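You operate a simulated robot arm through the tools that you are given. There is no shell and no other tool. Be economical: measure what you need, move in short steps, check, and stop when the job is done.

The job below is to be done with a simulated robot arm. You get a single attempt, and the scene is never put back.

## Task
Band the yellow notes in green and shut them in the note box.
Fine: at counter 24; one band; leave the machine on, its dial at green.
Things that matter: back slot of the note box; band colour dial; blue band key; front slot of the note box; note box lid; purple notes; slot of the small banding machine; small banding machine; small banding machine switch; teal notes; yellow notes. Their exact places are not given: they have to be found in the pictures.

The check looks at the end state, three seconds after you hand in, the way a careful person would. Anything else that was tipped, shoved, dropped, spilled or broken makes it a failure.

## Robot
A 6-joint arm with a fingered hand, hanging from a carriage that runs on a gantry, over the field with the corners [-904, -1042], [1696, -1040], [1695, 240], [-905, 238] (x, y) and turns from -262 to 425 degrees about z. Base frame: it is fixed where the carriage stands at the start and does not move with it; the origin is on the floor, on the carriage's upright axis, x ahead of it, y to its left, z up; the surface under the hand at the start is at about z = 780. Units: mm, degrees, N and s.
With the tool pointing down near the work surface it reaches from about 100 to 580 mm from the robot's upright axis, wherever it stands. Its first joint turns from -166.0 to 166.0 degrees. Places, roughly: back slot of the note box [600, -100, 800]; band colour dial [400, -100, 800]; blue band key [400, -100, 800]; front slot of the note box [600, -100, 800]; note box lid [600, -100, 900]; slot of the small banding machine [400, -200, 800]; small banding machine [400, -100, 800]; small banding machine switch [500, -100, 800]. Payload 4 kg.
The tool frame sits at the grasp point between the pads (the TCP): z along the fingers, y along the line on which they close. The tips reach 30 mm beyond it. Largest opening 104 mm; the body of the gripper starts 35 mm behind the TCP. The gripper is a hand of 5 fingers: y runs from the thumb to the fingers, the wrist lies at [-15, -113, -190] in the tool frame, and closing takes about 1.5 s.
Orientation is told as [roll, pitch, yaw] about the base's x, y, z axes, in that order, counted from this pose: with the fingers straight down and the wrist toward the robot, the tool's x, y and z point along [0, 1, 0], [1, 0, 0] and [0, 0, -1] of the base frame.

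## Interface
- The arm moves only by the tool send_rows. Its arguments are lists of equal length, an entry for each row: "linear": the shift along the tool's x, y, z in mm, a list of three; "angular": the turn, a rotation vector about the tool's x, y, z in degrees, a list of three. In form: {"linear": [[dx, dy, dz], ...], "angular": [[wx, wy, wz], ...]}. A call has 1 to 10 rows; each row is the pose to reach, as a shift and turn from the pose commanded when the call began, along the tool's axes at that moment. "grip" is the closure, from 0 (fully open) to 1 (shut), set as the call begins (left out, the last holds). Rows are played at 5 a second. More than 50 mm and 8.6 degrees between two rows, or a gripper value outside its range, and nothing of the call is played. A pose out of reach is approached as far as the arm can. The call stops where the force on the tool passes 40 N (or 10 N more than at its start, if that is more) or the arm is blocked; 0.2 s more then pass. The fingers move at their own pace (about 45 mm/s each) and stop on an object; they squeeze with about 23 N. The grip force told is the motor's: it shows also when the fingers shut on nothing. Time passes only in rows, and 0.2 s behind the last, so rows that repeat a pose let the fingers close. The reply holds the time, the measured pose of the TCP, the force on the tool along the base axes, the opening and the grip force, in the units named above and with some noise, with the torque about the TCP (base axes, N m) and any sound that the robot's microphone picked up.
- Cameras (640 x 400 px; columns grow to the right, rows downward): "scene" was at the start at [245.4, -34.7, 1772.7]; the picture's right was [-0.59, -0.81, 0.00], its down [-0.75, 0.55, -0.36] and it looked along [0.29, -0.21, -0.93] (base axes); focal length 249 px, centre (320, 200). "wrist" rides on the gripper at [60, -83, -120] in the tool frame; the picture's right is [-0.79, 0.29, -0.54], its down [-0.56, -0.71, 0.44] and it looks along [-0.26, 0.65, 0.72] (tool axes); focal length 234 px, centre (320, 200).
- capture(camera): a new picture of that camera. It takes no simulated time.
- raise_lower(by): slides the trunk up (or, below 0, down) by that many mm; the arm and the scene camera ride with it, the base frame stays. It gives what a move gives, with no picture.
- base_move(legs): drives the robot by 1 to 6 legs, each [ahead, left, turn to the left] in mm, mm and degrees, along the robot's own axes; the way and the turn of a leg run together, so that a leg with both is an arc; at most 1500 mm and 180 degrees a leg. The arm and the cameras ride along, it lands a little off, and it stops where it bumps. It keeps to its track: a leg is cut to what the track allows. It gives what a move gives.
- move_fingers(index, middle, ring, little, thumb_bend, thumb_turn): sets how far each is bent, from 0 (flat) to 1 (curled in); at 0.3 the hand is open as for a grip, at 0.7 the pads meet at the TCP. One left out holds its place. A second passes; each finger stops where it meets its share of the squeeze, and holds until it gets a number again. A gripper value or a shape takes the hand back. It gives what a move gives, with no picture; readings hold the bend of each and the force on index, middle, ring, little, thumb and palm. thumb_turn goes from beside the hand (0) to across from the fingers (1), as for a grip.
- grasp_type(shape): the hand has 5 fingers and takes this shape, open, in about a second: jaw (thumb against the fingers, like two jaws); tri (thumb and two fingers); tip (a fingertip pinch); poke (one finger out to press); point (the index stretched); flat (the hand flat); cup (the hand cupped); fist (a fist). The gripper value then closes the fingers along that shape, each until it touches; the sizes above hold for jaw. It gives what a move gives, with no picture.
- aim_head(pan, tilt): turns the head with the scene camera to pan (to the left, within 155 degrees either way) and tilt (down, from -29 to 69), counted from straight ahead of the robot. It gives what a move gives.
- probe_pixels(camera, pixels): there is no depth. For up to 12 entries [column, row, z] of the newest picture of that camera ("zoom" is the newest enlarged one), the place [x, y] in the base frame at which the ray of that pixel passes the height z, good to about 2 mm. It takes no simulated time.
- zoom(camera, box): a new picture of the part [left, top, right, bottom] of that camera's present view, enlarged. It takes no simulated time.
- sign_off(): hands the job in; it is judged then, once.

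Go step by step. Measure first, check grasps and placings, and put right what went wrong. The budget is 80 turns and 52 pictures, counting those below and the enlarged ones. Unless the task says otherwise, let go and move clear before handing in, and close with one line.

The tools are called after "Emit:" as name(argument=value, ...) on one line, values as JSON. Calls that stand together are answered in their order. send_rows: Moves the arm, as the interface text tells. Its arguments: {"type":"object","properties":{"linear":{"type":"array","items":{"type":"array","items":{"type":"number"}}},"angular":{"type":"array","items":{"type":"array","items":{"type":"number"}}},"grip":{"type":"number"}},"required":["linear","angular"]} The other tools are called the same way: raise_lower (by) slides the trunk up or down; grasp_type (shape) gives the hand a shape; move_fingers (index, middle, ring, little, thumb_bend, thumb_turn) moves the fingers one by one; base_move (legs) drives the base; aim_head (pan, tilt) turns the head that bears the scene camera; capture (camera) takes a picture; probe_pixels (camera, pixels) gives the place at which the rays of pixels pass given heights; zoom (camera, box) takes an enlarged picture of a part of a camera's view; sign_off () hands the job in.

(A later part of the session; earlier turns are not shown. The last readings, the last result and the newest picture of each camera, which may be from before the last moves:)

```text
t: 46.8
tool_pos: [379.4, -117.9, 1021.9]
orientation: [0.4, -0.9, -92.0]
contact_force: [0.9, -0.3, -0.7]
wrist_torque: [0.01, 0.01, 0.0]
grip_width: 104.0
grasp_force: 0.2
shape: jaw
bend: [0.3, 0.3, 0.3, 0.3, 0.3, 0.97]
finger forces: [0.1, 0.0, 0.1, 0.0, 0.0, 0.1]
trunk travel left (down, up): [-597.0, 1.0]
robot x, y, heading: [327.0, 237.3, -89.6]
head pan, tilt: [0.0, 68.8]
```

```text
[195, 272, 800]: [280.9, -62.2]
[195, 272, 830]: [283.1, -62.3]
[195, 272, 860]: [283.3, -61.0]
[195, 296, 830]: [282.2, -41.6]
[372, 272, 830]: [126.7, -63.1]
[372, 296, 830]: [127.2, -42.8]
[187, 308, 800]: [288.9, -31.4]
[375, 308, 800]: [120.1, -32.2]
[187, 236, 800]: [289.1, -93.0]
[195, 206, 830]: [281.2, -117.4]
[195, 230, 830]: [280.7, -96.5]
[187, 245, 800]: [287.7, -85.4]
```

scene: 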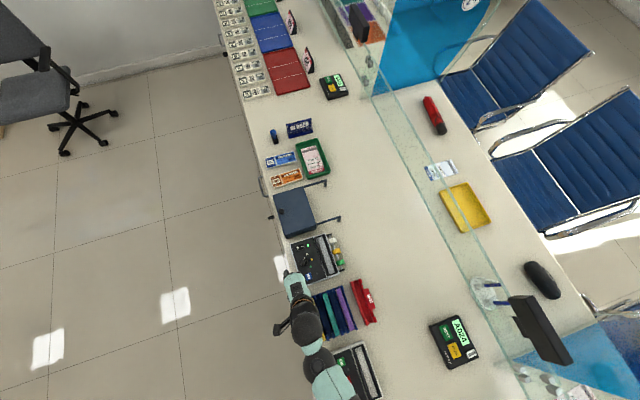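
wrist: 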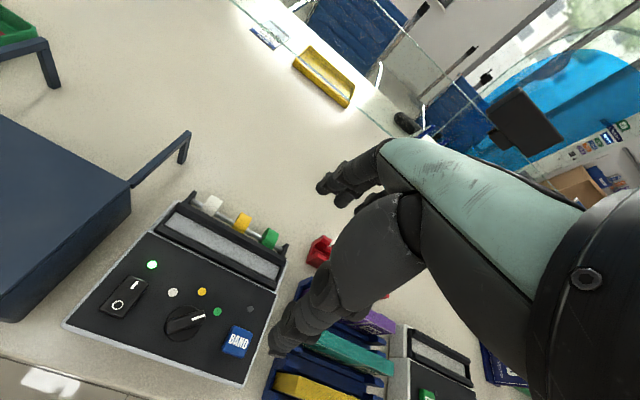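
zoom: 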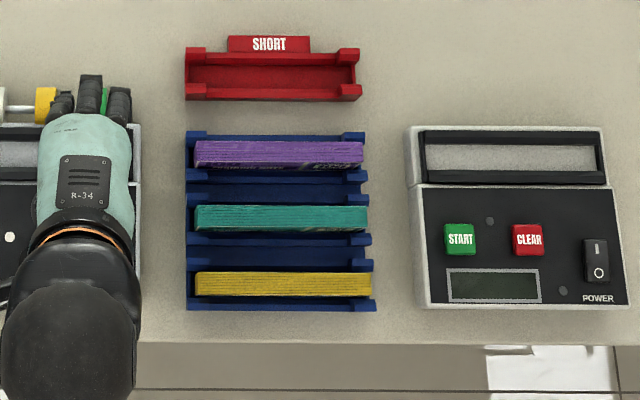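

The yellow bundle spans x 127–283 and y −62 to −42, with its top at z ≈ 845. I'll lower the trunk, part-close the fingers to about 47 mm and hover over its centre (205, −52).

Emit:
raise_lower(by=-90)

Emit:
send_rows(linear=[[-44, -15, 0], [-88, -30, 0], [-132, -45, 0], [-176, -60, 0], [-176, -60, 25]], angular=[[0, 0, -0.5], [0, -0.5, -1], [0, -0.9, -2], [0, -0.9, -2], [-0.3, -0.9, -2]], grip=0.55)

Emit:
capture(camera="wrist")

```text
t: 48.0
tool_pos: [379.8, -120.0, 931.9]
orientation: [0.3, -0.8, -92.2]
contact_force: [-0.4, 0.3, -1.1]
wrist_torque: [-0.02, 0.02, 0.02]
grip_width: 103.9
grasp_force: 0.0
shape: jaw
bend: [0.3, 0.3, 0.3, 0.3, 0.3, 0.97]
finger forces: [0.1, 0.1, 0.0, 0.0, 0.0, 0.0]
trunk travel left (down, up): [-507.0, 91.0]
robot x, y, heading: [323.8, 233.6, -89.6]
head pan, tilt: [0.0, 68.8]
```

```text
t: 49.2
tool_pos: [205.7, -50.9, 905.0]
orientation: [-0.6, -1.2, -90.0]
contact_force: [-0.7, -0.3, -0.4]
wrist_torque: [-0.01, 0.03, 0.0]
grip_width: 47.4
grasp_force: 0.1
shape: jaw
bend: [0.74, 0.47, 0.44, 0.68, 0.71, 1.0]
finger forces: [0.0, 0.1, 0.0, 0.0, 0.0, 0.1]
trunk travel left (down, up): [-507.0, 91.0]
robot x, y, heading: [326.1, 234.9, -89.7]
head pan, tilt: [0.0, 68.8]
```

```text
18 pictures are left
```

wrist: 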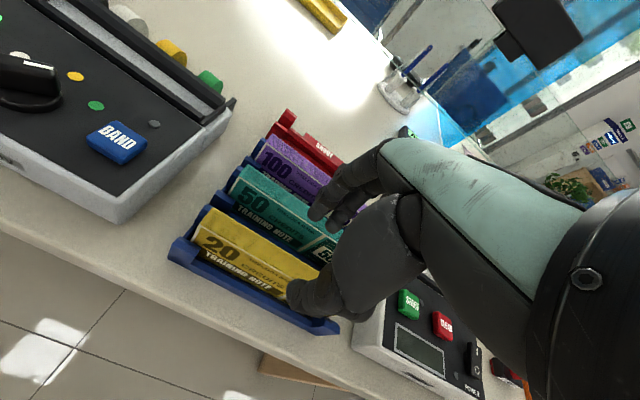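

The thumb (295,290) and fingers (318,215) straddle the yellow bundle. I'll descend to TCP z ≈ 848.

Emit:
send_rows(linear=[[0, 0, 18], [0, 0, 32], [0, 0, 42], [0, 0, 48], [0, 0, 53], [0, 0, 57]], angular=[[0, 0, 0], [0, 0, 0], [0, 0, 0], [0, 0, 0], [0, 0, 0], [0, 0, 0]])

Emit:
zoom(camera="wrist", box=[180, 140, 440, 350])

```text
t: 50.2
tool_pos: [204.0, -58.5, 863.5]
orientation: [-1.2, -2.1, -89.7]
contact_force: [6.1, 7.5, 26.0]
wrist_torque: [-0.95, 0.17, 0.16]
grip_width: 45.7
grasp_force: 0.1
shape: jaw
bend: [0.74, 0.49, 0.44, 0.68, 0.71, 1.0]
finger forces: [1.5, 26.9, 0.8, 0.0, 0.1, 0.0]
trunk travel left (down, up): [-507.0, 91.0]
robot x, y, heading: [324.2, 238.2, -89.7]
head pan, tilt: [0.0, 68.8]
stopped in row 5: the force on the tool passed its limit at 47 N (the readings are from after the stop); the commanded pose is now the measured one
```

```text
1.90 times, centred on (310, 245) of wrist
```

zoom: 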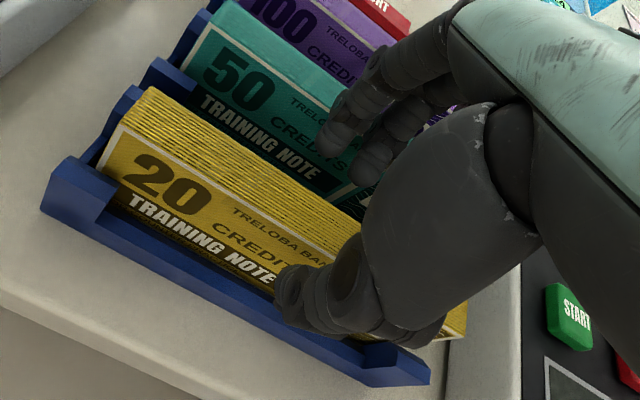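

The middle finger met something at z ≈ 863, most likely the teal bundle's top edge, because it sits wider than the index. I'll lift, level the hand, narrow the opening to about 33 mm and check from above.

Emit:
send_rows(linear=[[0, 0, -20], [0, -8.5, -42], [0, -8.5, -42], [0, -8.5, -42], [0, -8.5, -42]], angular=[[0, 0, 0], [1, 0.6, 0], [2.1, 1.2, 0], [2.1, 1.2, 0], [2.1, 1.2, 0]], grip=0.68)

Emit:
zoom(camera="wrist", box=[180, 140, 440, 350])

```text
t: 51.4
tool_pos: [203.8, -48.1, 903.1]
orientation: [0.2, 0.3, -89.8]
contact_force: [0.3, -0.3, 0.5]
wrist_torque: [0.0, 0.0, 0.01]
grip_width: 33.5
grasp_force: 0.0
shape: jaw
bend: [0.74, 0.53, 0.5, 0.71, 0.73, 1.0]
finger forces: [0.0, 0.0, 0.0, 0.1, 0.0, 0.1]
trunk travel left (down, up): [-507.0, 91.0]
robot x, y, heading: [326.0, 234.4, -89.2]
head pan, tilt: [0.0, 68.8]
```

```text
1.90 times, centred on (310, 245) of wrist
```

zoom: 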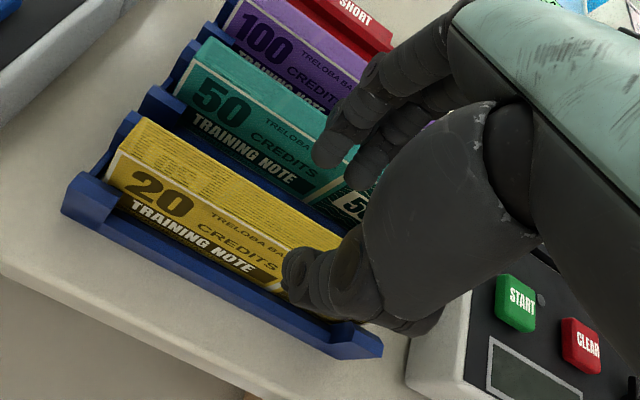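

The opening is 33 mm and symmetric about the TCP. I'll shift 4 mm to centre on the bundle at y −52 and descend.

Emit:
send_rows(linear=[[0, 4, 18], [0, 4, 30], [0, 4, 38], [0, 4, 43], [0, 4, 48], [0, 4, 53]], angular=[[0, 0, 0], [0, 0, 0], [0, 0, 0], [0, 0, 0], [0, 0, 0], [0, 0, 0]])

```text
t: 52.8
tool_pos: [203.2, -50.2, 850.3]
orientation: [0.2, 0.2, -89.8]
contact_force: [-0.3, 0.8, 0.9]
wrist_torque: [-0.05, 0.01, 0.03]
grip_width: 33.1
grasp_force: 0.0
shape: jaw
bend: [0.74, 0.53, 0.5, 0.71, 0.73, 1.0]
finger forces: [0.0, 1.0, 0.0, 0.0, 0.0, 0.0]
trunk travel left (down, up): [-507.0, 91.0]
robot x, y, heading: [327.0, 235.5, -89.5]
head pan, tilt: [0.0, 68.8]
```

Clear descent to z 850. I'll close on the bundle.

Emit:
send_rows(linear=[[0, 0, 0], [0, 0, 0], [0, 0, 0], [0, 0, 0], [0, 0, 0], [0, 0, 0]], angular=[[0, 0, 0], [0, 0, 0], [0, 0, 0], [0, 0, 0], [0, 0, 0], [0, 0, 0]], grip=1)

Emit:
send_rows(linear=[[0, 0, -10], [0, 0, -25], [0, 0, -45], [0, 0, -65], [0, 0, -80]], angular=[[0, 0, 0], [0, 0, 0], [0, 0, 0], [0, 0, 0], [0, 0, 0]])

Emit:
capture(camera="wrist")

```text
t: 54.2
tool_pos: [203.7, -50.8, 850.5]
orientation: [0.2, 0.2, -89.8]
contact_force: [-0.5, 2.0, 0.9]
wrist_torque: [0.01, -0.02, 0.08]
grip_width: 14.5
grasp_force: 23.1
shape: jaw
bend: [0.72, 0.59, 0.62, 0.71, 0.74, 1.0]
finger forces: [13.2, 1.6, 3.4, 1.7, 21.0, 0.0]
trunk travel left (down, up): [-507.0, 91.0]
robot x, y, heading: [324.4, 236.6, -89.6]
head pan, tilt: [0.0, 68.8]
```

```text
t: 55.4
tool_pos: [203.7, -51.6, 931.2]
orientation: [0.0, 0.2, -89.9]
contact_force: [-0.3, 0.2, -1.0]
wrist_torque: [-0.02, 0.02, -0.01]
grip_width: 14.0
grasp_force: 23.1
shape: jaw
bend: [0.72, 0.59, 0.62, 0.71, 0.74, 1.0]
finger forces: [15.1, 1.9, 2.7, 1.1, 20.8, 0.0]
trunk travel left (down, up): [-507.0, 91.0]
robot x, y, heading: [327.9, 234.8, -89.7]
head pan, tilt: [0.0, 68.8]
```

```text
15 pictures are left
```

wrist: 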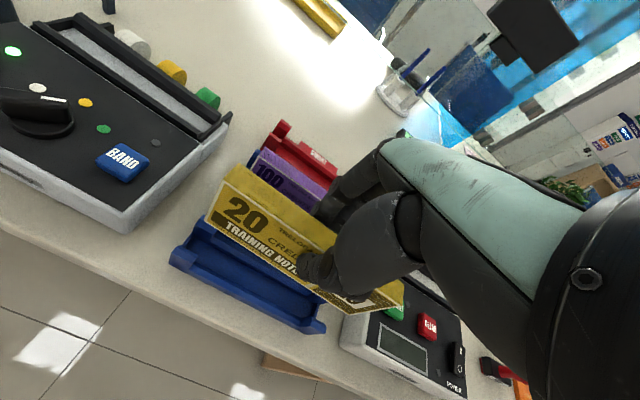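

The yellow bundle is held level with 21 N and the tray stays in place. I'll carry it at this height to above the machine slot at about (420, −161.5).

Emit:
send_rows(linear=[[40, 20, -5], [80, 40, -5], [120, 60, -5], [160, 80, -5], [200, 100, -5], [215.5, 110, -5], [215.5, 110, -5]], angular=[[0, 0, 0], [0, 0, 0], [0, 0, 0], [0, 0, 0], [0, 0, 0], [0, 0, 0], [0, 0, 0]])

Emit:
capture(camera="wrist")

Emit:
zoom(camera="scene", box=[250, 220, 350, 300])

```text
t: 57.0
tool_pos: [421.1, -158.9, 934.2]
orientation: [0.2, 0.2, -90.0]
contact_force: [0.5, 0.6, -1.1]
wrist_torque: [0.02, 0.01, 0.03]
grip_width: 14.2
grasp_force: 23.2
shape: jaw
bend: [0.72, 0.59, 0.62, 0.71, 0.74, 1.0]
finger forces: [15.0, 1.8, 2.7, 1.1, 20.5, 0.0]
trunk travel left (down, up): [-507.0, 91.0]
robot x, y, heading: [325.8, 237.5, -89.1]
head pan, tilt: [0.0, 68.8]
```

```text
14 pictures are left
```

wrist: 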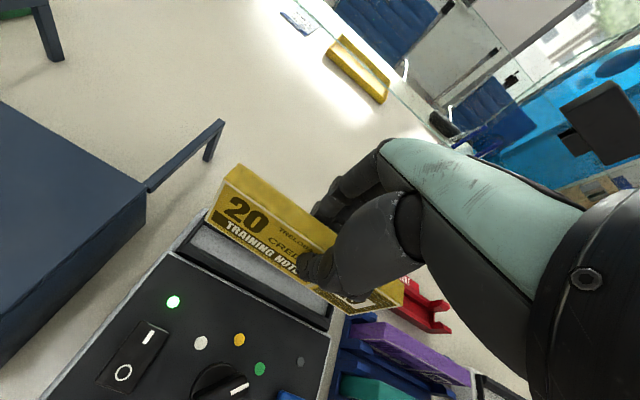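

```text
5.00 times, centred on (300, 260) of scene
```

zoom: 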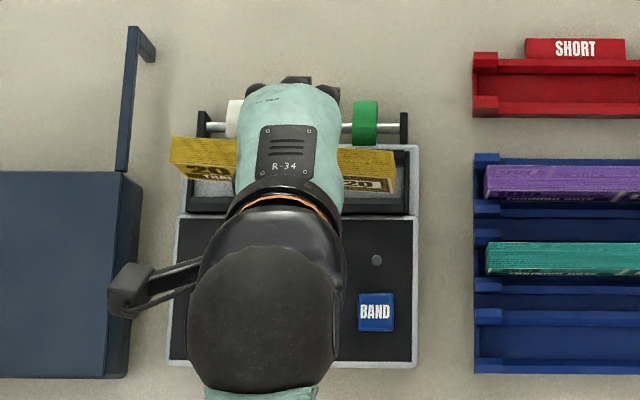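

The bundle hangs over the slot, but in this view it seems turned slightly relative to the machine. I'll measure both with probes.

Emit:
probe_pixels(camera="zoom", pixels=[[172, 137, 929], [394, 151, 929], [172, 137, 915], [169, 163, 900], [394, 191, 900], [187, 212, 838], [412, 215, 838], [167, 362, 790], [417, 367, 790], [177, 217, 838], [417, 217, 838], [410, 146, 838]])

Emit:
zoom(camera="wrist", box=[140, 140, 440, 340])

```text
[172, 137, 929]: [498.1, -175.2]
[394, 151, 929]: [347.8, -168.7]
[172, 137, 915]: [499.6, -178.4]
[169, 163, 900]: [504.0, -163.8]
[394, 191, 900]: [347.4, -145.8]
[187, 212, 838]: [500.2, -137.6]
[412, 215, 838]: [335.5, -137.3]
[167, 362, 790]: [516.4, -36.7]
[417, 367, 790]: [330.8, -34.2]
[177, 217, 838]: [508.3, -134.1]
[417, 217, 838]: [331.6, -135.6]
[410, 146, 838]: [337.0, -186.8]
```

```text
2.00 times, centred on (290, 240) of wrist
```

zoom: 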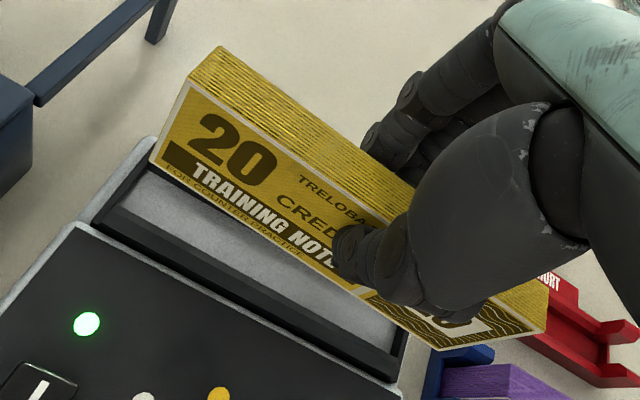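

The far top edge runs from (498,−175) to (348,−169), so the bundle is yawed about 2.5° and otherwise level. I'll probe the slot's edges in the wrist zoom before correcting.

Emit:
probe_pixels(camera="zoom", pixels=[[130, 203, 838], [385, 345, 838], [103, 222, 838], [395, 382, 838], [130, 203, 820], [385, 345, 820], [150, 165, 838], [148, 160, 869], [78, 222, 838], [187, 85, 928], [220, 47, 928], [545, 330, 926]])

```text
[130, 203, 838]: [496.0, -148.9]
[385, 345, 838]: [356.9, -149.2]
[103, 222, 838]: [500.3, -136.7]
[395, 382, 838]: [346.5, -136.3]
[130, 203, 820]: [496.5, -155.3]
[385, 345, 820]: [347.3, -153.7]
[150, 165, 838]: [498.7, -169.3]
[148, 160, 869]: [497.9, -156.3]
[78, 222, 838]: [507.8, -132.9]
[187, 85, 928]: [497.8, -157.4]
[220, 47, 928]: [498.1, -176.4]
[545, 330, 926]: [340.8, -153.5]
```

The bundle is 19 mm thick, the slot interior is about −149 to −174, and the bundle is off by about 2° and 1.5 mm. I'll correct both and lower slowly.

Emit:
send_rows(linear=[[0, -1.5, 0], [0, -1.5, 12], [0, -1.5, 22], [0, -1.5, 28], [0, -1.5, 32], [0, -1.5, 36], [0, -1.5, 40]], angular=[[0, 0, -2], [0, 0, -2], [0, 0, -2], [0, 0, -2], [0, 0, -2], [0, 0, -2], [0, 0, -2]])

Emit:
zoom(camera="wrist", box=[140, 140, 440, 340])

```text
t: 58.6
tool_pos: [419.2, -160.4, 895.0]
orientation: [0.2, 0.1, -87.8]
contact_force: [0.0, 0.0, -1.2]
wrist_torque: [-0.03, 0.03, -0.02]
grip_width: 14.1
grasp_force: 23.2
shape: jaw
bend: [0.72, 0.59, 0.62, 0.71, 0.74, 1.0]
finger forces: [14.9, 1.8, 2.7, 1.3, 20.4, 0.1]
trunk travel left (down, up): [-507.0, 91.0]
robot x, y, heading: [327.5, 232.8, -89.2]
head pan, tilt: [0.0, 68.8]
```

```text
2.00 times, centred on (290, 240) of wrist
```

zoom: 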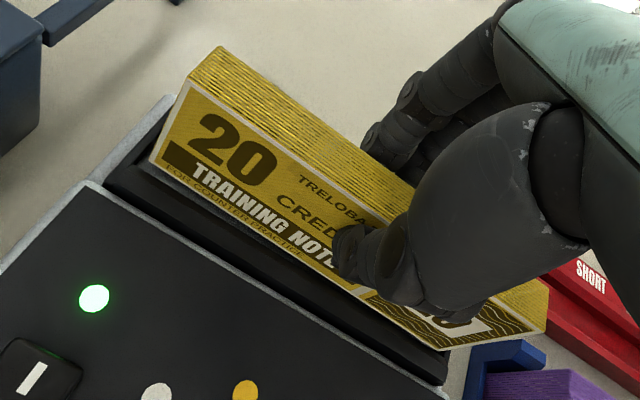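

No contact yet; the bottom edge is parallel with the slot and a thin grey gap shows. I'll continue down until contact.

Emit:
send_rows(linear=[[0, 0, 3], [0, 0, 6], [0, 0, 9], [0, 0, 12], [0, 0, 15], [0, 0, 18], [0, 0, 21]], angular=[[0, 0, 0], [0, 0, 0], [0, 0, 0], [0, 0, 0], [0, 0, 0], [0, 0, 0], [0, 0, 0]])

```text
t: 60.2
tool_pos: [420.9, -159.9, 876.3]
orientation: [0.2, 0.0, -87.8]
contact_force: [-1.1, 10.1, 34.3]
wrist_torque: [0.23, -0.01, 0.0]
grip_width: 16.3
grasp_force: 23.1
shape: jaw
bend: [0.72, 0.59, 0.72, 0.71, 0.74, 1.0]
finger forces: [16.0, 1.5, 2.5, 1.0, 30.9, 0.1]
trunk travel left (down, up): [-507.0, 91.0]
robot x, y, heading: [326.8, 236.3, -89.4]
head pan, tilt: [0.0, 68.8]
```

Contact came at TCP z ≈ 876, which puts the bundle bottom near 813, inside the slot. I'll relax slightly, open to about 45 mm and lift straight up, then check.

Emit:
send_rows(linear=[[0, 0, -2], [0, 0, -2], [0, 0, -2], [0, 0, -2], [0, 0, -2], [0, 0, -2], [0, 0, -25], [0, 0, -60]], angular=[[0, 0, 0], [0, 0, 0], [0, 0, 0], [0, 0, 0], [0, 0, 0], [0, 0, 0], [0, 0, 0], [0, 0, 0]], grip=0.55)

Emit:
zoom(camera="wrist", box=[140, 140, 440, 340])

```text
t: 62.0
tool_pos: [419.2, -159.2, 935.7]
orientation: [0.2, 0.3, -87.8]
contact_force: [0.1, -0.4, -0.7]
wrist_torque: [0.0, -0.02, -0.06]
grip_width: 46.6
grasp_force: 0.1
shape: jaw
bend: [0.74, 0.47, 0.44, 0.68, 0.72, 1.0]
finger forces: [0.1, 0.1, 0.1, 0.0, 0.0, 0.0]
trunk travel left (down, up): [-507.0, 91.0]
robot x, y, heading: [325.9, 234.1, -89.5]
head pan, tilt: [0.0, 68.8]
```

```text
2.00 times, centred on (290, 240) of wrist
```

zoom: 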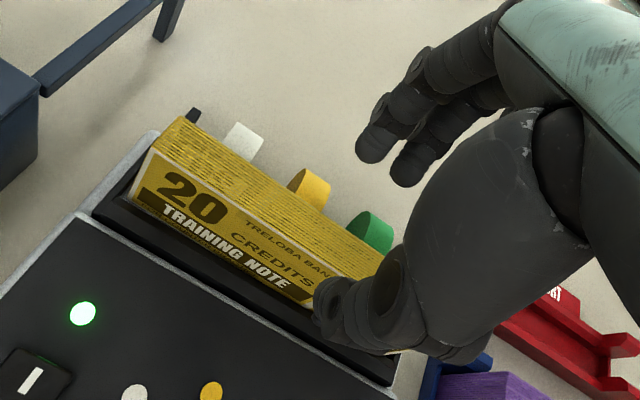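

The bundle sits upright in the slot. I'll move over the BAND key at (361,−69) with the poke shape and press once.

Emit:
send_rows(linear=[[-20, -30, -5], [-40, -60, -5], [-55, -93, -5], [-55, -93, 20]], angular=[[0, 0, 0.7], [0, 0, 1.4], [0, 0, 2], [0, 0, 2]])

Emit:
grasp_type(shape="poke")

Emit:
send_rows(linear=[[0, 0, 10], [0, 0, 20], [0, 0, 28]], angular=[[0, 0, 0], [0, 0, 0], [0, 0, 0]])

Emit:
zoom(camera="wrist", box=[180, 150, 420, 350])

```text
t: 63.0
tool_pos: [360.5, -67.5, 913.8]
orientation: [0.2, 0.2, -89.9]
contact_force: [-0.1, -0.4, -0.9]
wrist_torque: [0.02, -0.01, 0.02]
grip_width: 46.4
grasp_force: 0.1
shape: jaw
bend: [0.74, 0.47, 0.44, 0.68, 0.71, 1.0]
finger forces: [0.0, 0.0, 0.0, 0.0, 0.0, 0.0]
trunk travel left (down, up): [-507.0, 91.0]
robot x, y, heading: [326.9, 235.7, -89.5]
head pan, tilt: [0.0, 68.8]
```

```text
t: 63.9
tool_pos: [360.9, -68.0, 915.5]
orientation: [0.2, 0.2, -89.8]
contact_force: [-0.7, 0.2, -0.7]
wrist_torque: [0.05, 0.0, -0.03]
grip_width: 0.4
grasp_force: 0.1
shape: poke
bend: [0.7, 0.7, 0.99, 0.99, 1.0, 1.0]
finger forces: [0.0, 0.1, 0.0, 0.0, 0.1, 0.1]
trunk travel left (down, up): [-507.0, 91.0]
robot x, y, heading: [320.3, 234.8, -89.7]
head pan, tilt: [0.0, 68.8]
```

```text
t: 64.7
tool_pos: [361.7, -67.9, 888.0]
orientation: [0.2, 0.1, -89.9]
contact_force: [0.4, -0.9, 0.5]
wrist_torque: [0.01, 0.02, 0.0]
grip_width: 0.2
grasp_force: 0.1
shape: poke
bend: [0.7, 0.7, 0.99, 0.99, 1.0, 1.0]
finger forces: [0.1, 0.0, 0.0, 0.1, 0.0, 0.0]
trunk travel left (down, up): [-507.0, 91.0]
robot x, y, heading: [324.9, 235.9, -89.3]
head pan, tilt: [0.0, 68.8]
```

```text
2.00 times, centred on (300, 250) of wrist
```

zoom: 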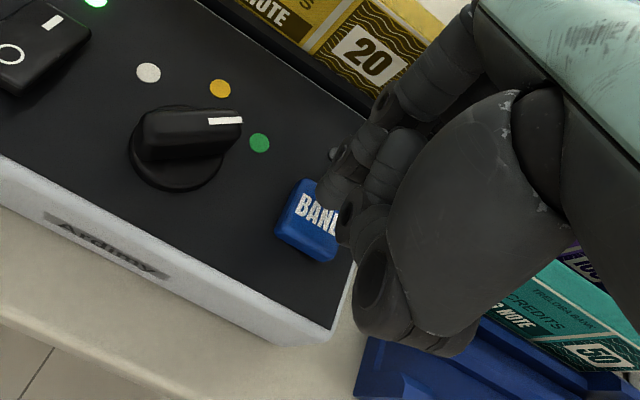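

The fingertip is over the BAND key. I'll press in one continuous stroke and lift in the same manner.

Emit:
send_rows(linear=[[0, 0, 8], [0, 0, 13], [0, 0, 17], [0, 0, 20], [0, 0, 23], [0, 0, 26], [0, 0, 29]], angular=[[0, 0, 0], [0, 0, 0], [0, 0, 0], [0, 0, 0], [0, 0, 0], [0, 0, 0], [0, 0, 0]])

```text
t: 66.4
tool_pos: [363.6, -77.3, 864.1]
orientation: [0.4, -1.0, -90.0]
contact_force: [-0.7, -0.4, 28.3]
wrist_torque: [0.96, 0.2, 0.07]
grip_width: 0.2
grasp_force: 0.0
shape: poke
bend: [0.7, 0.7, 0.99, 0.99, 1.0, 1.0]
finger forces: [10.0, 9.6, 0.0, 0.0, 0.0, 0.0]
trunk travel left (down, up): [-507.0, 91.0]
robot x, y, heading: [324.0, 237.3, -89.5]
head pan, tilt: [0.0, 68.8]
heard: click
stopped in row 7: the force on the tool passed its limit at 40 N (the readings are from after the stop); the commanded pose is now the measured one
```

A click was heard at contact. I'll lift, back off and look at the notes.

Emit:
send_rows(linear=[[0, 0, -20], [0, -8, -50], [0, -8, -60], [0, -8, -60], [0, -8, -60], [0, -8, -60], [0, -8, -60]], angular=[[0, 0, 0], [1, 0.2, 0], [1, 0.2, 0], [1, 0.2, 0], [1, 0.2, 0], [1, 0.2, 0], [1, 0.2, 0]])

Emit:
zoom(camera="scene", box=[230, 210, 350, 300])

```text
t: 68.0
tool_pos: [362.1, -61.4, 918.4]
orientation: [0.4, 0.9, -89.9]
contact_force: [0.2, -1.0, -0.3]
wrist_torque: [0.03, 0.0, 0.0]
grip_width: 0.0
grasp_force: 0.0
shape: poke
bend: [0.7, 0.7, 0.99, 0.99, 1.0, 1.0]
finger forces: [0.1, 0.1, 0.0, 0.0, 0.1, 0.0]
trunk travel left (down, up): [-507.0, 91.0]
robot x, y, heading: [326.9, 232.2, -89.2]
head pan, tilt: [0.0, 68.8]
```

```text
4.44 times, centred on (290, 255) of scene
```

zoom: 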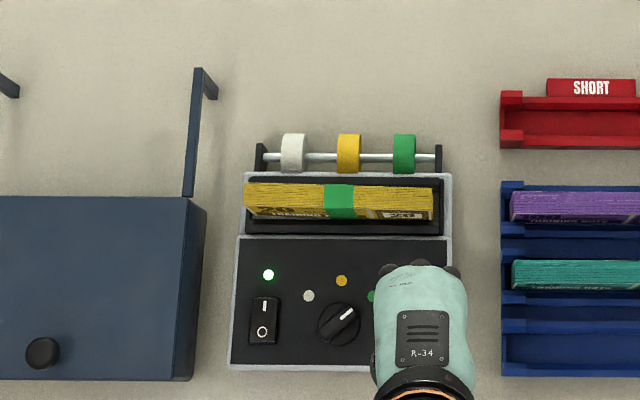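

One green band is around the bundle, the lamp is on and the dial is at green. Next comes the lid. I'll use a tip pinch closing along x so the knob can pivot while lifting, which means raising, turning to heading 0 and moving near the box.

Emit:
raise_lower(by=90)

Emit:
base_move(legs=[[0, 0, 89.5], [-76, -340, 0]])

Emit:
grasp_type(shape="tip")

```text
t: 69.3
tool_pos: [362.5, -61.0, 1008.6]
orientation: [0.3, 0.8, -89.8]
contact_force: [-0.1, 0.1, 0.5]
wrist_torque: [0.01, 0.01, 0.0]
grip_width: 0.0
grasp_force: 0.0
shape: poke
bend: [0.7, 0.7, 0.99, 0.99, 1.0, 1.0]
finger forces: [0.0, 0.0, 0.0, 0.0, 0.0, 0.0]
trunk travel left (down, up): [-597.0, 1.0]
robot x, y, heading: [328.2, 232.7, -89.5]
head pan, tilt: [0.0, 68.8]
```

```text
t: 75.4
tool_pos: [548.4, -66.4, 1008.3]
orientation: [0.4, 0.7, 0.3]
contact_force: [0.2, -0.1, -0.5]
wrist_torque: [-0.01, 0.01, 0.02]
grip_width: 0.3
grasp_force: 0.1
shape: poke
bend: [0.7, 0.7, 0.99, 0.99, 1.0, 1.0]
finger forces: [0.0, 0.0, 0.0, 0.0, 0.1, 0.1]
trunk travel left (down, up): [-597.0, 1.0]
robot x, y, heading: [252.3, -103.9, 0.6]
head pan, tilt: [0.0, 68.8]
```

```text
t: 76.3
tool_pos: [549.2, -66.5, 1008.7]
orientation: [0.4, 0.7, 0.3]
contact_force: [-0.1, 0.0, 0.1]
wrist_torque: [0.0, 0.01, 0.0]
grip_width: 103.8
grasp_force: 0.2
shape: tip
bend: [0.31, 0.98, 0.99, 0.99, 0.3, 0.97]
finger forces: [0.0, 0.0, 0.0, 0.1, 0.0, 0.1]
trunk travel left (down, up): [-597.0, 1.0]
robot x, y, heading: [251.1, -104.8, 0.6]
head pan, tilt: [0.0, 68.8]
```

Now I'll move over the knob and lower, then check with one wrist picture.

Emit:
send_rows(linear=[[8, 30, 0], [16, 60, 0], [24.5, 90, 0], [24.5, 90, 0]], angular=[[0, 0, 0], [0, 0, 0], [0, 0, 0], [0, 0, 0]], grip=0.45)

Emit:
raise_lower(by=-78)

Emit:
capture(camera="wrist")

```text
t: 77.3
tool_pos: [638.2, -41.5, 1007.9]
orientation: [0.5, 0.9, 0.3]
contact_force: [-0.8, -0.2, -0.2]
wrist_torque: [0.01, -0.03, -0.03]
grip_width: 57.3
grasp_force: 0.1
shape: tip
bend: [0.73, 0.98, 0.99, 0.99, 0.67, 0.99]
finger forces: [0.1, 0.0, 0.1, 0.1, 0.0, 0.1]
trunk travel left (down, up): [-597.0, 1.0]
robot x, y, heading: [252.7, -104.6, 0.3]
head pan, tilt: [0.0, 68.8]
```

```text
t: 78.4
tool_pos: [638.3, -42.3, 931.0]
orientation: [0.4, 0.8, 0.4]
contact_force: [0.7, 0.9, 0.4]
wrist_torque: [-0.05, -0.03, 0.03]
grip_width: 57.6
grasp_force: 0.0
shape: tip
bend: [0.73, 0.98, 0.99, 0.99, 0.67, 0.99]
finger forces: [0.0, 0.0, 0.0, 0.1, 0.0, 0.0]
trunk travel left (down, up): [-519.0, 79.0]
robot x, y, heading: [250.9, -103.9, 1.1]
head pan, tilt: [0.0, 68.8]
```

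```text
7 pictures are left
```

wrist: 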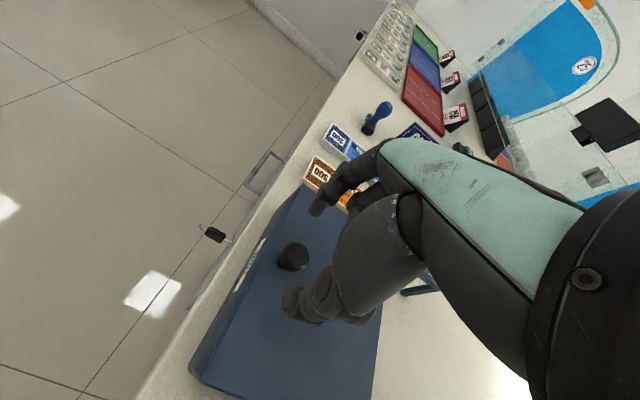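

The knob at (293,257) lies between the fingertips (318,210) and (292,300). I'll descend 31 mm, close and then lift slightly to test.

Emit:
send_rows(linear=[[2, 0, 12], [2, 0, 22], [2, 0, 28], [2, 0, 31]], angular=[[0, 0, 0], [0, 0, 0], [0, 0, 0], [0, 0, 0]])

Emit:
send_rows(linear=[[0, 0, 0], [0, 0, 0], [0, 0, 0], [0, 0, 0], [0, 0, 0], [0, 0, 0], [0, 0, 0]], angular=[[0, 0, 0], [0, 0, 0], [0, 0, 0], [0, 0, 0], [0, 0, 0], [0, 0, 0], [0, 0, 0]], grip=1)

```text
t: 79.4
tool_pos: [637.5, -38.2, 897.7]
orientation: [0.4, 0.9, 0.3]
contact_force: [-0.1, 0.6, -0.4]
wrist_torque: [0.01, 0.0, 0.02]
grip_width: 57.4
grasp_force: 0.1
shape: tip
bend: [0.73, 0.98, 0.99, 0.99, 0.67, 0.99]
finger forces: [0.1, 0.1, 0.0, 0.0, 0.1, 0.0]
trunk travel left (down, up): [-519.0, 79.0]
robot x, y, heading: [257.1, -103.9, 0.5]
head pan, tilt: [0.0, 68.8]
```

```text
t: 81.0
tool_pos: [638.4, -39.7, 897.9]
orientation: [0.5, 0.8, 0.2]
contact_force: [0.1, 0.3, 0.6]
wrist_torque: [-0.01, 0.0, -0.07]
grip_width: 15.7
grasp_force: 22.8
shape: tip
bend: [0.73, 1.0, 1.0, 1.0, 0.74, 1.0]
finger forces: [15.3, 0.0, 0.1, 0.0, 19.3, 0.1]
trunk travel left (down, up): [-519.0, 79.0]
robot x, y, heading: [252.5, -102.2, 0.4]
head pan, tilt: [0.0, 68.8]
```

The knob is pinched (15.7 mm, about 17 N). I'll raise the lid along the hinge arc to 30° and read the forces.

Emit:
send_rows(linear=[[-1.5, 0, -10], [-3.9, 0, -20.6], [-7, 0, -30.5], [-11.3, 0, -40.3], [-16.5, 0, -49.5], [-22.1, 0, -58.4], [-22.1, 0, -58.4]], angular=[[0, 0, 0], [0, 0, 0], [0, 0, 0], [0, 0, 0], [0, 0, 0], [0, 0, 0], [0, 0, 0]])

```text
t: 82.6
tool_pos: [638.9, -60.8, 956.9]
orientation: [0.4, 0.9, 0.3]
contact_force: [0.6, 0.2, 0.4]
wrist_torque: [-0.01, -0.01, 0.01]
grip_width: 13.0
grasp_force: 22.6
shape: tip
bend: [0.74, 1.0, 1.0, 1.0, 0.77, 1.0]
finger forces: [0.0, 0.0, 0.0, 0.0, 0.1, 0.0]
trunk travel left (down, up): [-519.0, 79.0]
robot x, y, heading: [255.0, -103.5, 0.5]
head pan, tilt: [0.0, 68.8]
```

The pinch slipped off (finger forces are 0), so the grip was too high on the knob. I'll reopen, return and go down until light contact with the lid.

Emit:
send_rows(linear=[[0, 0, 0], [0, 0, 0], [0, 0, 0], [0, 0, 0], [0, 0, 0], [22, 0, 25], [22, 0, 50], [22, 0, 59]], angular=[[0, 0, 0], [0, 0, 0], [0, 0, 0], [0, 0, 0], [0, 0, 0], [0, 0, 0], [0, 0, 0], [0, 0, 0]], grip=0.5)

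Emit:
zoom(camera="wrist", box=[230, 190, 390, 320])

```text
t: 84.4
tool_pos: [638.3, -39.7, 899.1]
orientation: [0.4, 0.8, 0.3]
contact_force: [0.2, 1.2, 0.4]
wrist_torque: [0.01, -0.02, 0.0]
grip_width: 51.7
grasp_force: 0.1
shape: tip
bend: [0.74, 0.98, 0.99, 0.99, 0.7, 1.0]
finger forces: [0.0, 0.1, 0.0, 0.0, 0.0, 0.0]
trunk travel left (down, up): [-519.0, 79.0]
robot x, y, heading: [251.7, -101.9, 0.6]
head pan, tilt: [0.0, 68.8]
```

```text
3.08 times, centred on (310, 255) of wrist
```

zoom: 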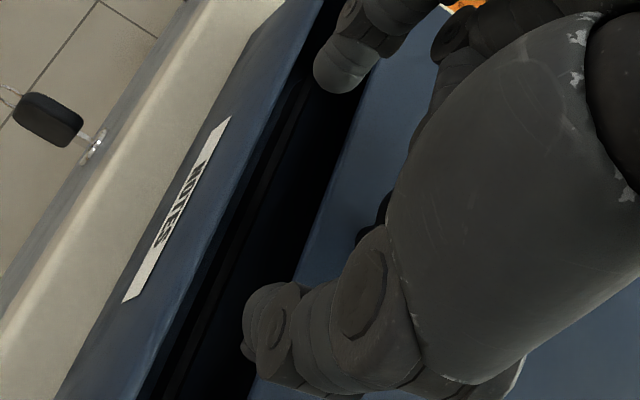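

The zoom shows the lid already ajar (dark gap behind the "NOTES" wall) and holding its angle by itself, with my fingers in front of its free edge. I'll push the lid open with the fingertips from its inner side along the hinge arc.

Emit:
send_rows(linear=[[13, 0, 0], [13, 0, -12], [12, 0, -23], [4, 0, -37], [-6, 0, -51], [-18, 0, -63], [-32, 0, -75], [-47, 0, -84], [-64, 0, -92]], angular=[[0, 0, 0], [0, 0, 0], [0, 0, 0], [0, 0, 0], [0, 0, 0], [0, 0, 0], [0, 0, 0], [0, 0, 0], [0, 0, 0]])

Emit:
zoom(camera="scene", box=[220, 120, 420, 290])

```text
t: 86.4
tool_pos: [638.9, -104.1, 989.8]
orientation: [0.4, 0.8, 0.3]
contact_force: [-0.1, 0.0, 0.0]
wrist_torque: [-0.01, 0.01, 0.02]
grip_width: 51.5
grasp_force: 0.1
shape: tip
bend: [0.74, 0.98, 0.99, 0.99, 0.7, 1.0]
finger forces: [0.0, 0.1, 0.1, 0.1, 0.0, 0.0]
trunk travel left (down, up): [-519.0, 79.0]
robot x, y, heading: [250.8, -105.8, 0.3]
head pan, tilt: [0.0, 68.8]
```

```text
2.35 times, centred on (320, 205) of scene
```

zoom: 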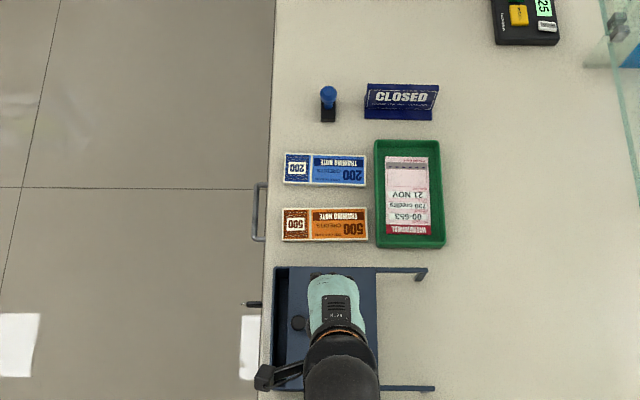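

My fingers passed over without touching; the lid stands ajar with its edge at zoom u≈288 and the knob at (298,323). I'll probe to find its angle.

Emit:
probe_pixels(camera="zoom", pixels=[[298, 323, 886], [298, 323, 910], [298, 323, 930], [298, 323, 950], [288, 290, 870], [288, 290, 900], [288, 290, 930], [274, 290, 868], [376, 275, 868], [428, 275, 868], [428, 388, 868], [376, 300, 868]])

```text
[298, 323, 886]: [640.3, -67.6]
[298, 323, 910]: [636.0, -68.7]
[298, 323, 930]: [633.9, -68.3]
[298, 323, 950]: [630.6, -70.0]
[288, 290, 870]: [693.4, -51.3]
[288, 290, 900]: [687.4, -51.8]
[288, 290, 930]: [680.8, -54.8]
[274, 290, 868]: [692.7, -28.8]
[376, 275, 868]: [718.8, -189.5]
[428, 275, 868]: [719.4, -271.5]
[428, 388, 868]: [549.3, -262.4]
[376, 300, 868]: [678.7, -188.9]
```

The whole lid has shifted about 27 mm toward −y (front edge −24→−51, rear −160→−189, knob −42→−68). So it slides on the rails rather than hinging. I'll pinch the knob again and slide the lid straight back.

Emit:
send_rows(linear=[[37, 0, 0], [37, 0, 40], [37, 0, 70], [37, 0, 86], [37, 0, 92]], angular=[[0, 0, 0], [0, 0, 0], [0, 0, 0], [0, 0, 0], [0, 0, 0]])

Emit:
send_rows(linear=[[0, 0, 0], [0, 0, 0], [0, 0, 0], [0, 0, 0], [0, 0, 0], [0, 0, 0], [0, 0, 0]], angular=[[0, 0, 0], [0, 0, 0], [0, 0, 0], [0, 0, 0], [0, 0, 0], [0, 0, 0], [0, 0, 0]], grip=1)

Emit:
send_rows(linear=[[-6, 0, 0], [-14, 0, 0], [-22, 0, 0], [-30, 0, 0], [-38, 0, 0], [-46, 0, 0]], angular=[[0, 0, 0], [0, 0, 0], [0, 0, 0], [0, 0, 0], [0, 0, 0], [0, 0, 0]])

```text
t: 87.6
tool_pos: [638.8, -67.1, 897.4]
orientation: [0.4, 0.7, 0.3]
contact_force: [-0.4, 0.1, -1.0]
wrist_torque: [0.0, 0.0, 0.02]
grip_width: 51.4
grasp_force: 0.1
shape: tip
bend: [0.74, 0.98, 0.99, 0.99, 0.7, 1.0]
finger forces: [0.1, 0.0, 0.0, 0.0, 0.0, 0.1]
trunk travel left (down, up): [-519.0, 79.0]
robot x, y, heading: [254.1, -100.2, 0.5]
head pan, tilt: [0.0, 68.8]
```

```text
t: 89.2
tool_pos: [637.2, -66.2, 897.3]
orientation: [0.4, 0.8, 0.3]
contact_force: [-0.2, 0.2, -0.2]
wrist_torque: [0.02, 0.02, -0.09]
grip_width: 17.7
grasp_force: 23.1
shape: tip
bend: [0.73, 1.0, 1.0, 1.0, 0.74, 1.0]
finger forces: [18.7, 0.0, 0.0, 0.2, 19.8, 0.0]
trunk travel left (down, up): [-519.0, 79.0]
robot x, y, heading: [246.1, -102.4, 0.6]
head pan, tilt: [0.0, 68.8]
```

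```text
t: 90.6
tool_pos: [638.2, -112.7, 897.8]
orientation: [0.5, 0.7, 0.3]
contact_force: [-0.7, -0.3, 3.0]
wrist_torque: [-0.01, 0.03, -0.12]
grip_width: 17.8
grasp_force: 22.5
shape: tip
bend: [0.73, 1.0, 1.0, 1.0, 0.74, 1.0]
finger forces: [19.5, 0.0, 0.1, 0.1, 21.2, 0.1]
trunk travel left (down, up): [-519.0, 79.0]
robot x, y, heading: [253.8, -104.9, 0.5]
head pan, tilt: [0.0, 68.8]
```

The knob moved with the hand to y −113 with the grip held. I'll slide another 58 mm, watching for the stop.

Emit:
send_rows(linear=[[-8, 0, 0], [-16, 0, 0], [-24, 0, 0], [-32, 0, 0], [-40, 0, 0], [-48, 0, 0], [-54, 0, 0], [-58, 0, 0]], angular=[[0, 0, 0], [0, 0, 0], [0, 0, 0], [0, 0, 0], [0, 0, 0], [0, 0, 0], [0, 0, 0], [0, 0, 0]])

```text
t: 92.4
tool_pos: [637.5, -165.0, 897.1]
orientation: [0.7, 0.9, 0.5]
contact_force: [-1.5, 20.1, 8.3]
wrist_torque: [0.44, 0.17, 0.13]
grip_width: 18.2
grasp_force: 22.6
shape: tip
bend: [0.73, 1.0, 1.0, 1.0, 0.74, 1.0]
finger forces: [27.7, 0.0, 0.0, 0.0, 24.5, 0.1]
trunk travel left (down, up): [-519.0, 79.0]
robot x, y, heading: [252.5, -103.1, 0.8]
head pan, tilt: [0.0, 68.8]
```

The lid reached its stop at knob y ≈ −165 (20 N back). I'll ease off, release and lift, then look into the box.

Emit:
send_rows(linear=[[2, 0, 0], [2, 0, 0], [2, 0, 0], [2, 0, 0], [2, 0, 0], [2, 0, -30], [2, 0, -60], [2, 0, -60]], angular=[[0, 0, 0], [0, 0, 0], [0, 0, 0], [0, 0, 0], [0, 0, 0], [0, 0, 0], [0, 0, 0], [0, 0, 0]], grip=0.5)

Emit:
raise_lower(by=78)

Emit:
base_move(legs=[[130, 337, -0.6], [0, 0, -90]])

Emit:
grasp_type(shape="jaw")

Emit:
zoom(camera="scene", box=[220, 210, 400, 310])

```text
t: 94.2
tool_pos: [637.9, -169.4, 957.6]
orientation: [0.5, 0.8, 0.3]
contact_force: [0.2, 0.1, -0.4]
wrist_torque: [-0.03, 0.02, 0.02]
grip_width: 51.5
grasp_force: 0.1
shape: tip
bend: [0.74, 0.98, 0.99, 0.99, 0.7, 1.0]
finger forces: [0.0, 0.0, 0.1, 0.0, 0.1, 0.0]
trunk travel left (down, up): [-519.0, 79.0]
robot x, y, heading: [255.8, -100.3, 0.6]
head pan, tilt: [0.0, 68.8]
```

```text
t: 95.4
tool_pos: [637.3, -169.9, 1034.6]
orientation: [0.4, 0.8, 0.2]
contact_force: [-0.6, -0.3, 0.1]
wrist_torque: [-0.02, 0.02, 0.01]
grip_width: 51.5
grasp_force: 0.1
shape: tip
bend: [0.74, 0.98, 0.99, 0.99, 0.7, 1.0]
finger forces: [0.0, 0.0, 0.1, 0.0, 0.0, 0.1]
trunk travel left (down, up): [-597.0, 1.0]
robot x, y, heading: [250.0, -104.9, 0.8]
head pan, tilt: [0.0, 68.8]
```

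```text
t: 101.5
tool_pos: [309.5, -151.6, 1034.3]
orientation: [0.4, 0.8, -90.3]
contact_force: [-0.4, 0.1, -0.5]
wrist_torque: [0.01, 0.02, -0.02]
grip_width: 51.5
grasp_force: 0.1
shape: tip
bend: [0.74, 0.98, 0.99, 0.99, 0.7, 1.0]
finger forces: [0.0, 0.1, 0.0, 0.0, 0.0, 0.1]
trunk travel left (down, up): [-597.0, 1.0]
robot x, y, heading: [381.0, 230.4, -90.0]
head pan, tilt: [0.0, 68.8]
```

```text
t: 102.4
tool_pos: [309.4, -152.1, 1035.8]
orientation: [0.4, 0.8, -90.4]
contact_force: [-0.5, 0.5, -0.6]
wrist_torque: [0.01, -0.02, 0.0]
grip_width: 103.8
grasp_force: 0.1
shape: jaw
bend: [0.3, 0.3, 0.3, 0.3, 0.3, 0.97]
finger forces: [0.0, 0.0, 0.0, 0.0, 0.0, 0.0]
trunk travel left (down, up): [-597.0, 1.0]
robot x, y, heading: [380.9, 231.6, -90.0]
head pan, tilt: [0.0, 68.8]
```

```text
3.56 times, centred on (310, 260) of scene
```

zoom: 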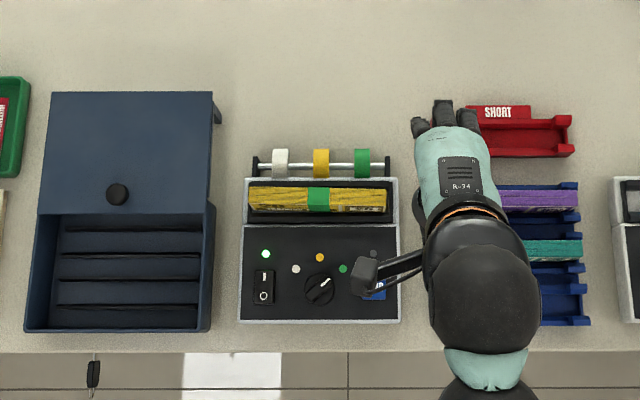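

The box is open. I'll spend one closer zoom on its interior and probe the slots and the banded bundle.

Emit:
probe_pixels(camera="zoom", pixels=[[250, 187, 870], [386, 192, 870], [318, 189, 870], [318, 211, 870], [250, 207, 870], [385, 211, 870]])

Emit:
zoom(camera="scene", box=[224, 255, 288, 295])

Emit:
probe_pixels(camera="zoom", pixels=[[0, 0, 870], [640, 400, 870], [320, 200, 870], [320, 200, 800], [320, 100, 830], [320, 300, 830]])

```text
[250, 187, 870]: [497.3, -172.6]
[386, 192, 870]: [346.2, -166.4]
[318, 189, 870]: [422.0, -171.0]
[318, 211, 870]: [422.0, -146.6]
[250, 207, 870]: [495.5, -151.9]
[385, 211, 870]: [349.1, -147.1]
```

```text
10.00 times, centred on (256, 275) of scene
```

zoom: 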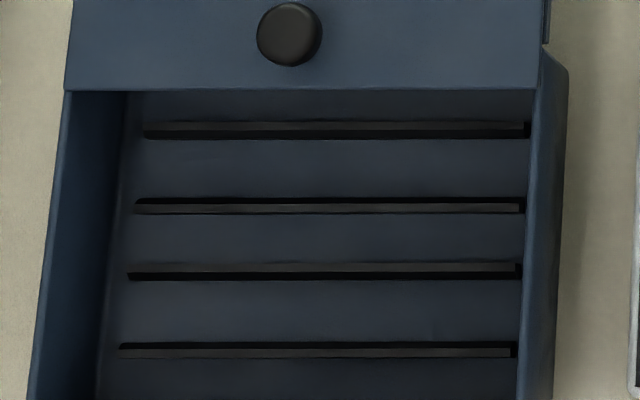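

```text
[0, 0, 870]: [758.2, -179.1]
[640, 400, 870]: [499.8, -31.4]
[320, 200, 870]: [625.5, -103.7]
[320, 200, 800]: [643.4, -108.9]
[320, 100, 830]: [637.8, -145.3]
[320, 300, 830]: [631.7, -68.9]
```

Inside the box there are two slots: front centred at y ≈ −66 and back at y ≈ −121, with x centre ≈ 635. The banded bundle is centred near (421, −160). I'll grip it again as before.

Emit:
send_rows(linear=[[37, 3, 0], [74, 6, 0], [111.5, 8.5, 0], [111.5, 8.5, 0], [111.5, 8.5, 0]], angular=[[0, 0, 0], [-0.4, -0.2, 0], [-0.8, -0.4, 0], [-0.8, -0.4, 0], [-0.8, -0.4, 0]], grip=0.6)

Emit:
raise_lower(by=-90)

```text
t: 103.6
tool_pos: [419.1, -162.1, 1036.1]
orientation: [0.0, 0.0, -90.4]
contact_force: [0.5, 0.5, -1.2]
wrist_torque: [0.0, -0.01, 0.0]
grip_width: 42.3
grasp_force: 0.0
shape: jaw
bend: [0.74, 0.49, 0.46, 0.7, 0.72, 1.0]
finger forces: [0.0, 0.0, 0.1, 0.0, 0.0, 0.0]
trunk travel left (down, up): [-597.0, 1.0]
robot x, y, heading: [380.7, 233.6, -89.9]
head pan, tilt: [0.0, 68.8]
```

```text
t: 104.8
tool_pos: [419.5, -160.8, 945.7]
orientation: [0.0, -0.1, -90.5]
contact_force: [-0.6, -0.7, -0.1]
wrist_torque: [0.02, -0.01, 0.0]
grip_width: 42.1
grasp_force: 0.0
shape: jaw
bend: [0.74, 0.49, 0.46, 0.7, 0.72, 1.0]
finger forces: [0.0, 0.0, 0.0, 0.0, 0.0, 0.1]
trunk travel left (down, up): [-507.0, 91.0]
robot x, y, heading: [383.4, 232.0, -90.5]
head pan, tilt: [0.0, 68.8]
```

The pose is right (420, −161, 946). I'll descend 69 mm and, if clear, close on the bundle.

Emit:
send_rows(linear=[[1, 0, 20], [1, 0, 38], [1, 0, 50], [1, 0, 58], [1, 0, 64], [1, 0, 69]], angular=[[0, 0, 0], [0, 0, 0], [0, 0, 0], [0, 0, 0], [0, 0, 0], [0, 0, 0]])

Emit:
send_rows(linear=[[0, 0, 0], [0, 0, 0], [0, 0, 0], [0, 0, 0], [0, 0, 0], [0, 0, 0]], angular=[[0, 0, 0], [0, 0, 0], [0, 0, 0], [0, 0, 0], [0, 0, 0], [0, 0, 0]], grip=1)

```text
t: 106.2
tool_pos: [422.0, -161.7, 877.3]
orientation: [0.0, 0.0, -90.4]
contact_force: [-0.1, 0.0, 0.2]
wrist_torque: [0.04, -0.01, 0.0]
grip_width: 41.9
grasp_force: 0.0
shape: jaw
bend: [0.74, 0.49, 0.46, 0.7, 0.72, 1.0]
finger forces: [0.0, 0.0, 0.0, 0.0, 0.1, 0.0]
trunk travel left (down, up): [-507.0, 91.0]
robot x, y, heading: [383.9, 234.5, -90.2]
head pan, tilt: [0.0, 68.8]
```

```text
t: 107.6
tool_pos: [420.6, -160.9, 876.7]
orientation: [0.0, 0.0, -90.4]
contact_force: [-1.2, -0.5, 0.1]
wrist_torque: [-0.03, 0.01, 0.1]
grip_width: 12.0
grasp_force: 23.1
shape: jaw
bend: [0.72, 0.64, 0.64, 0.71, 0.74, 1.0]
finger forces: [11.2, 5.9, 2.6, 1.2, 20.4, 0.0]
trunk travel left (down, up): [-507.0, 91.0]
robot x, y, heading: [380.0, 234.9, -90.1]
head pan, tilt: [0.0, 68.8]
```

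The bundle is gripped. I'll lift 85 mm, bring it toward the clerk side first, then across to above the front slot.

Emit:
send_rows(linear=[[0, 0, -8], [0, 0, -25], [0, 0, -55], [0, 0, -85], [0, -48, -85], [10, -96, -85], [55, -96, -85], [100, -96, -85]], angular=[[0, 0, 0], [0, 0, 0], [0, 0, 0], [0, 0, 0], [0, 0, 0], [0, 0, 0], [0, 0, 0], [0, 0, 0]])

Emit:
send_rows(linear=[[38, 0, 0], [76, 0, 0], [113.5, -0.5, 0], [113.5, -0.5, 0], [113.5, -0.5, 0]], angular=[[0, 0, 0], [0, 0, 0], [0, 0, 0], [0, 0, -1], [0, 0, -2]])

Emit:
zoom(camera="wrist", box=[120, 120, 440, 340])

```text
t: 109.4
tool_pos: [523.1, -66.1, 962.1]
orientation: [-0.1, -0.1, -90.4]
contact_force: [-1.5, 1.5, -1.7]
wrist_torque: [-0.06, 0.0, 0.01]
grip_width: 11.8
grasp_force: 22.1
shape: jaw
bend: [0.72, 0.64, 0.71, 0.7, 0.74, 1.0]
finger forces: [13.0, 5.3, 2.1, 0.8, 21.2, 0.1]
trunk travel left (down, up): [-507.0, 91.0]
robot x, y, heading: [380.0, 235.8, -90.1]
head pan, tilt: [0.0, 68.8]
```

```text
t: 110.6
tool_pos: [635.3, -67.6, 961.5]
orientation: [0.0, 0.0, -88.4]
contact_force: [-0.7, -0.5, -1.4]
wrist_torque: [-0.03, 0.01, -0.02]
grip_width: 11.9
grasp_force: 23.1
shape: jaw
bend: [0.72, 0.65, 0.71, 0.7, 0.74, 1.0]
finger forces: [13.1, 5.1, 2.0, 0.8, 21.1, 0.0]
trunk travel left (down, up): [-507.0, 91.0]
robot x, y, heading: [381.2, 235.7, -90.3]
head pan, tilt: [0.0, 68.8]
```

```text
1.82 times, centred on (280, 230) of wrist
```

zoom: 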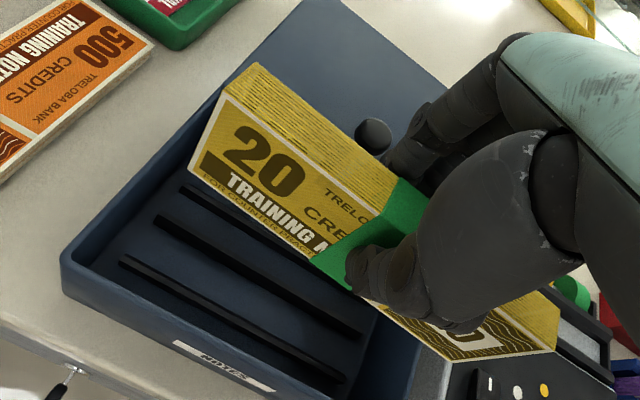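

The bundle hangs above the box with both rails of the front slot visible (120–345, 255–380) and (155–360, 215–335). I'll probe rails and bundle corners.

Emit:
probe_pixels(camera="zoom", pixels=[[222, 95, 957], [258, 62, 957], [556, 350, 957], [188, 170, 898], [440, 362, 898], [120, 258, 800], [346, 381, 800], [156, 218, 800], [360, 336, 800], [183, 187, 800], [62, 262, 868], [365, 398, 868]])

```text
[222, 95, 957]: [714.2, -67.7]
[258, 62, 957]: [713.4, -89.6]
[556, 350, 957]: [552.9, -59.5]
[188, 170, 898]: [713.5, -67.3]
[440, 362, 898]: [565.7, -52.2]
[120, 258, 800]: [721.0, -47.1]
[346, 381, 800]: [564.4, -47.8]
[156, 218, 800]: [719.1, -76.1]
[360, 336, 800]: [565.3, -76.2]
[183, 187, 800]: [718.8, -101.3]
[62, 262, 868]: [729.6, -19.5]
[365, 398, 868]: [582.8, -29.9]
```

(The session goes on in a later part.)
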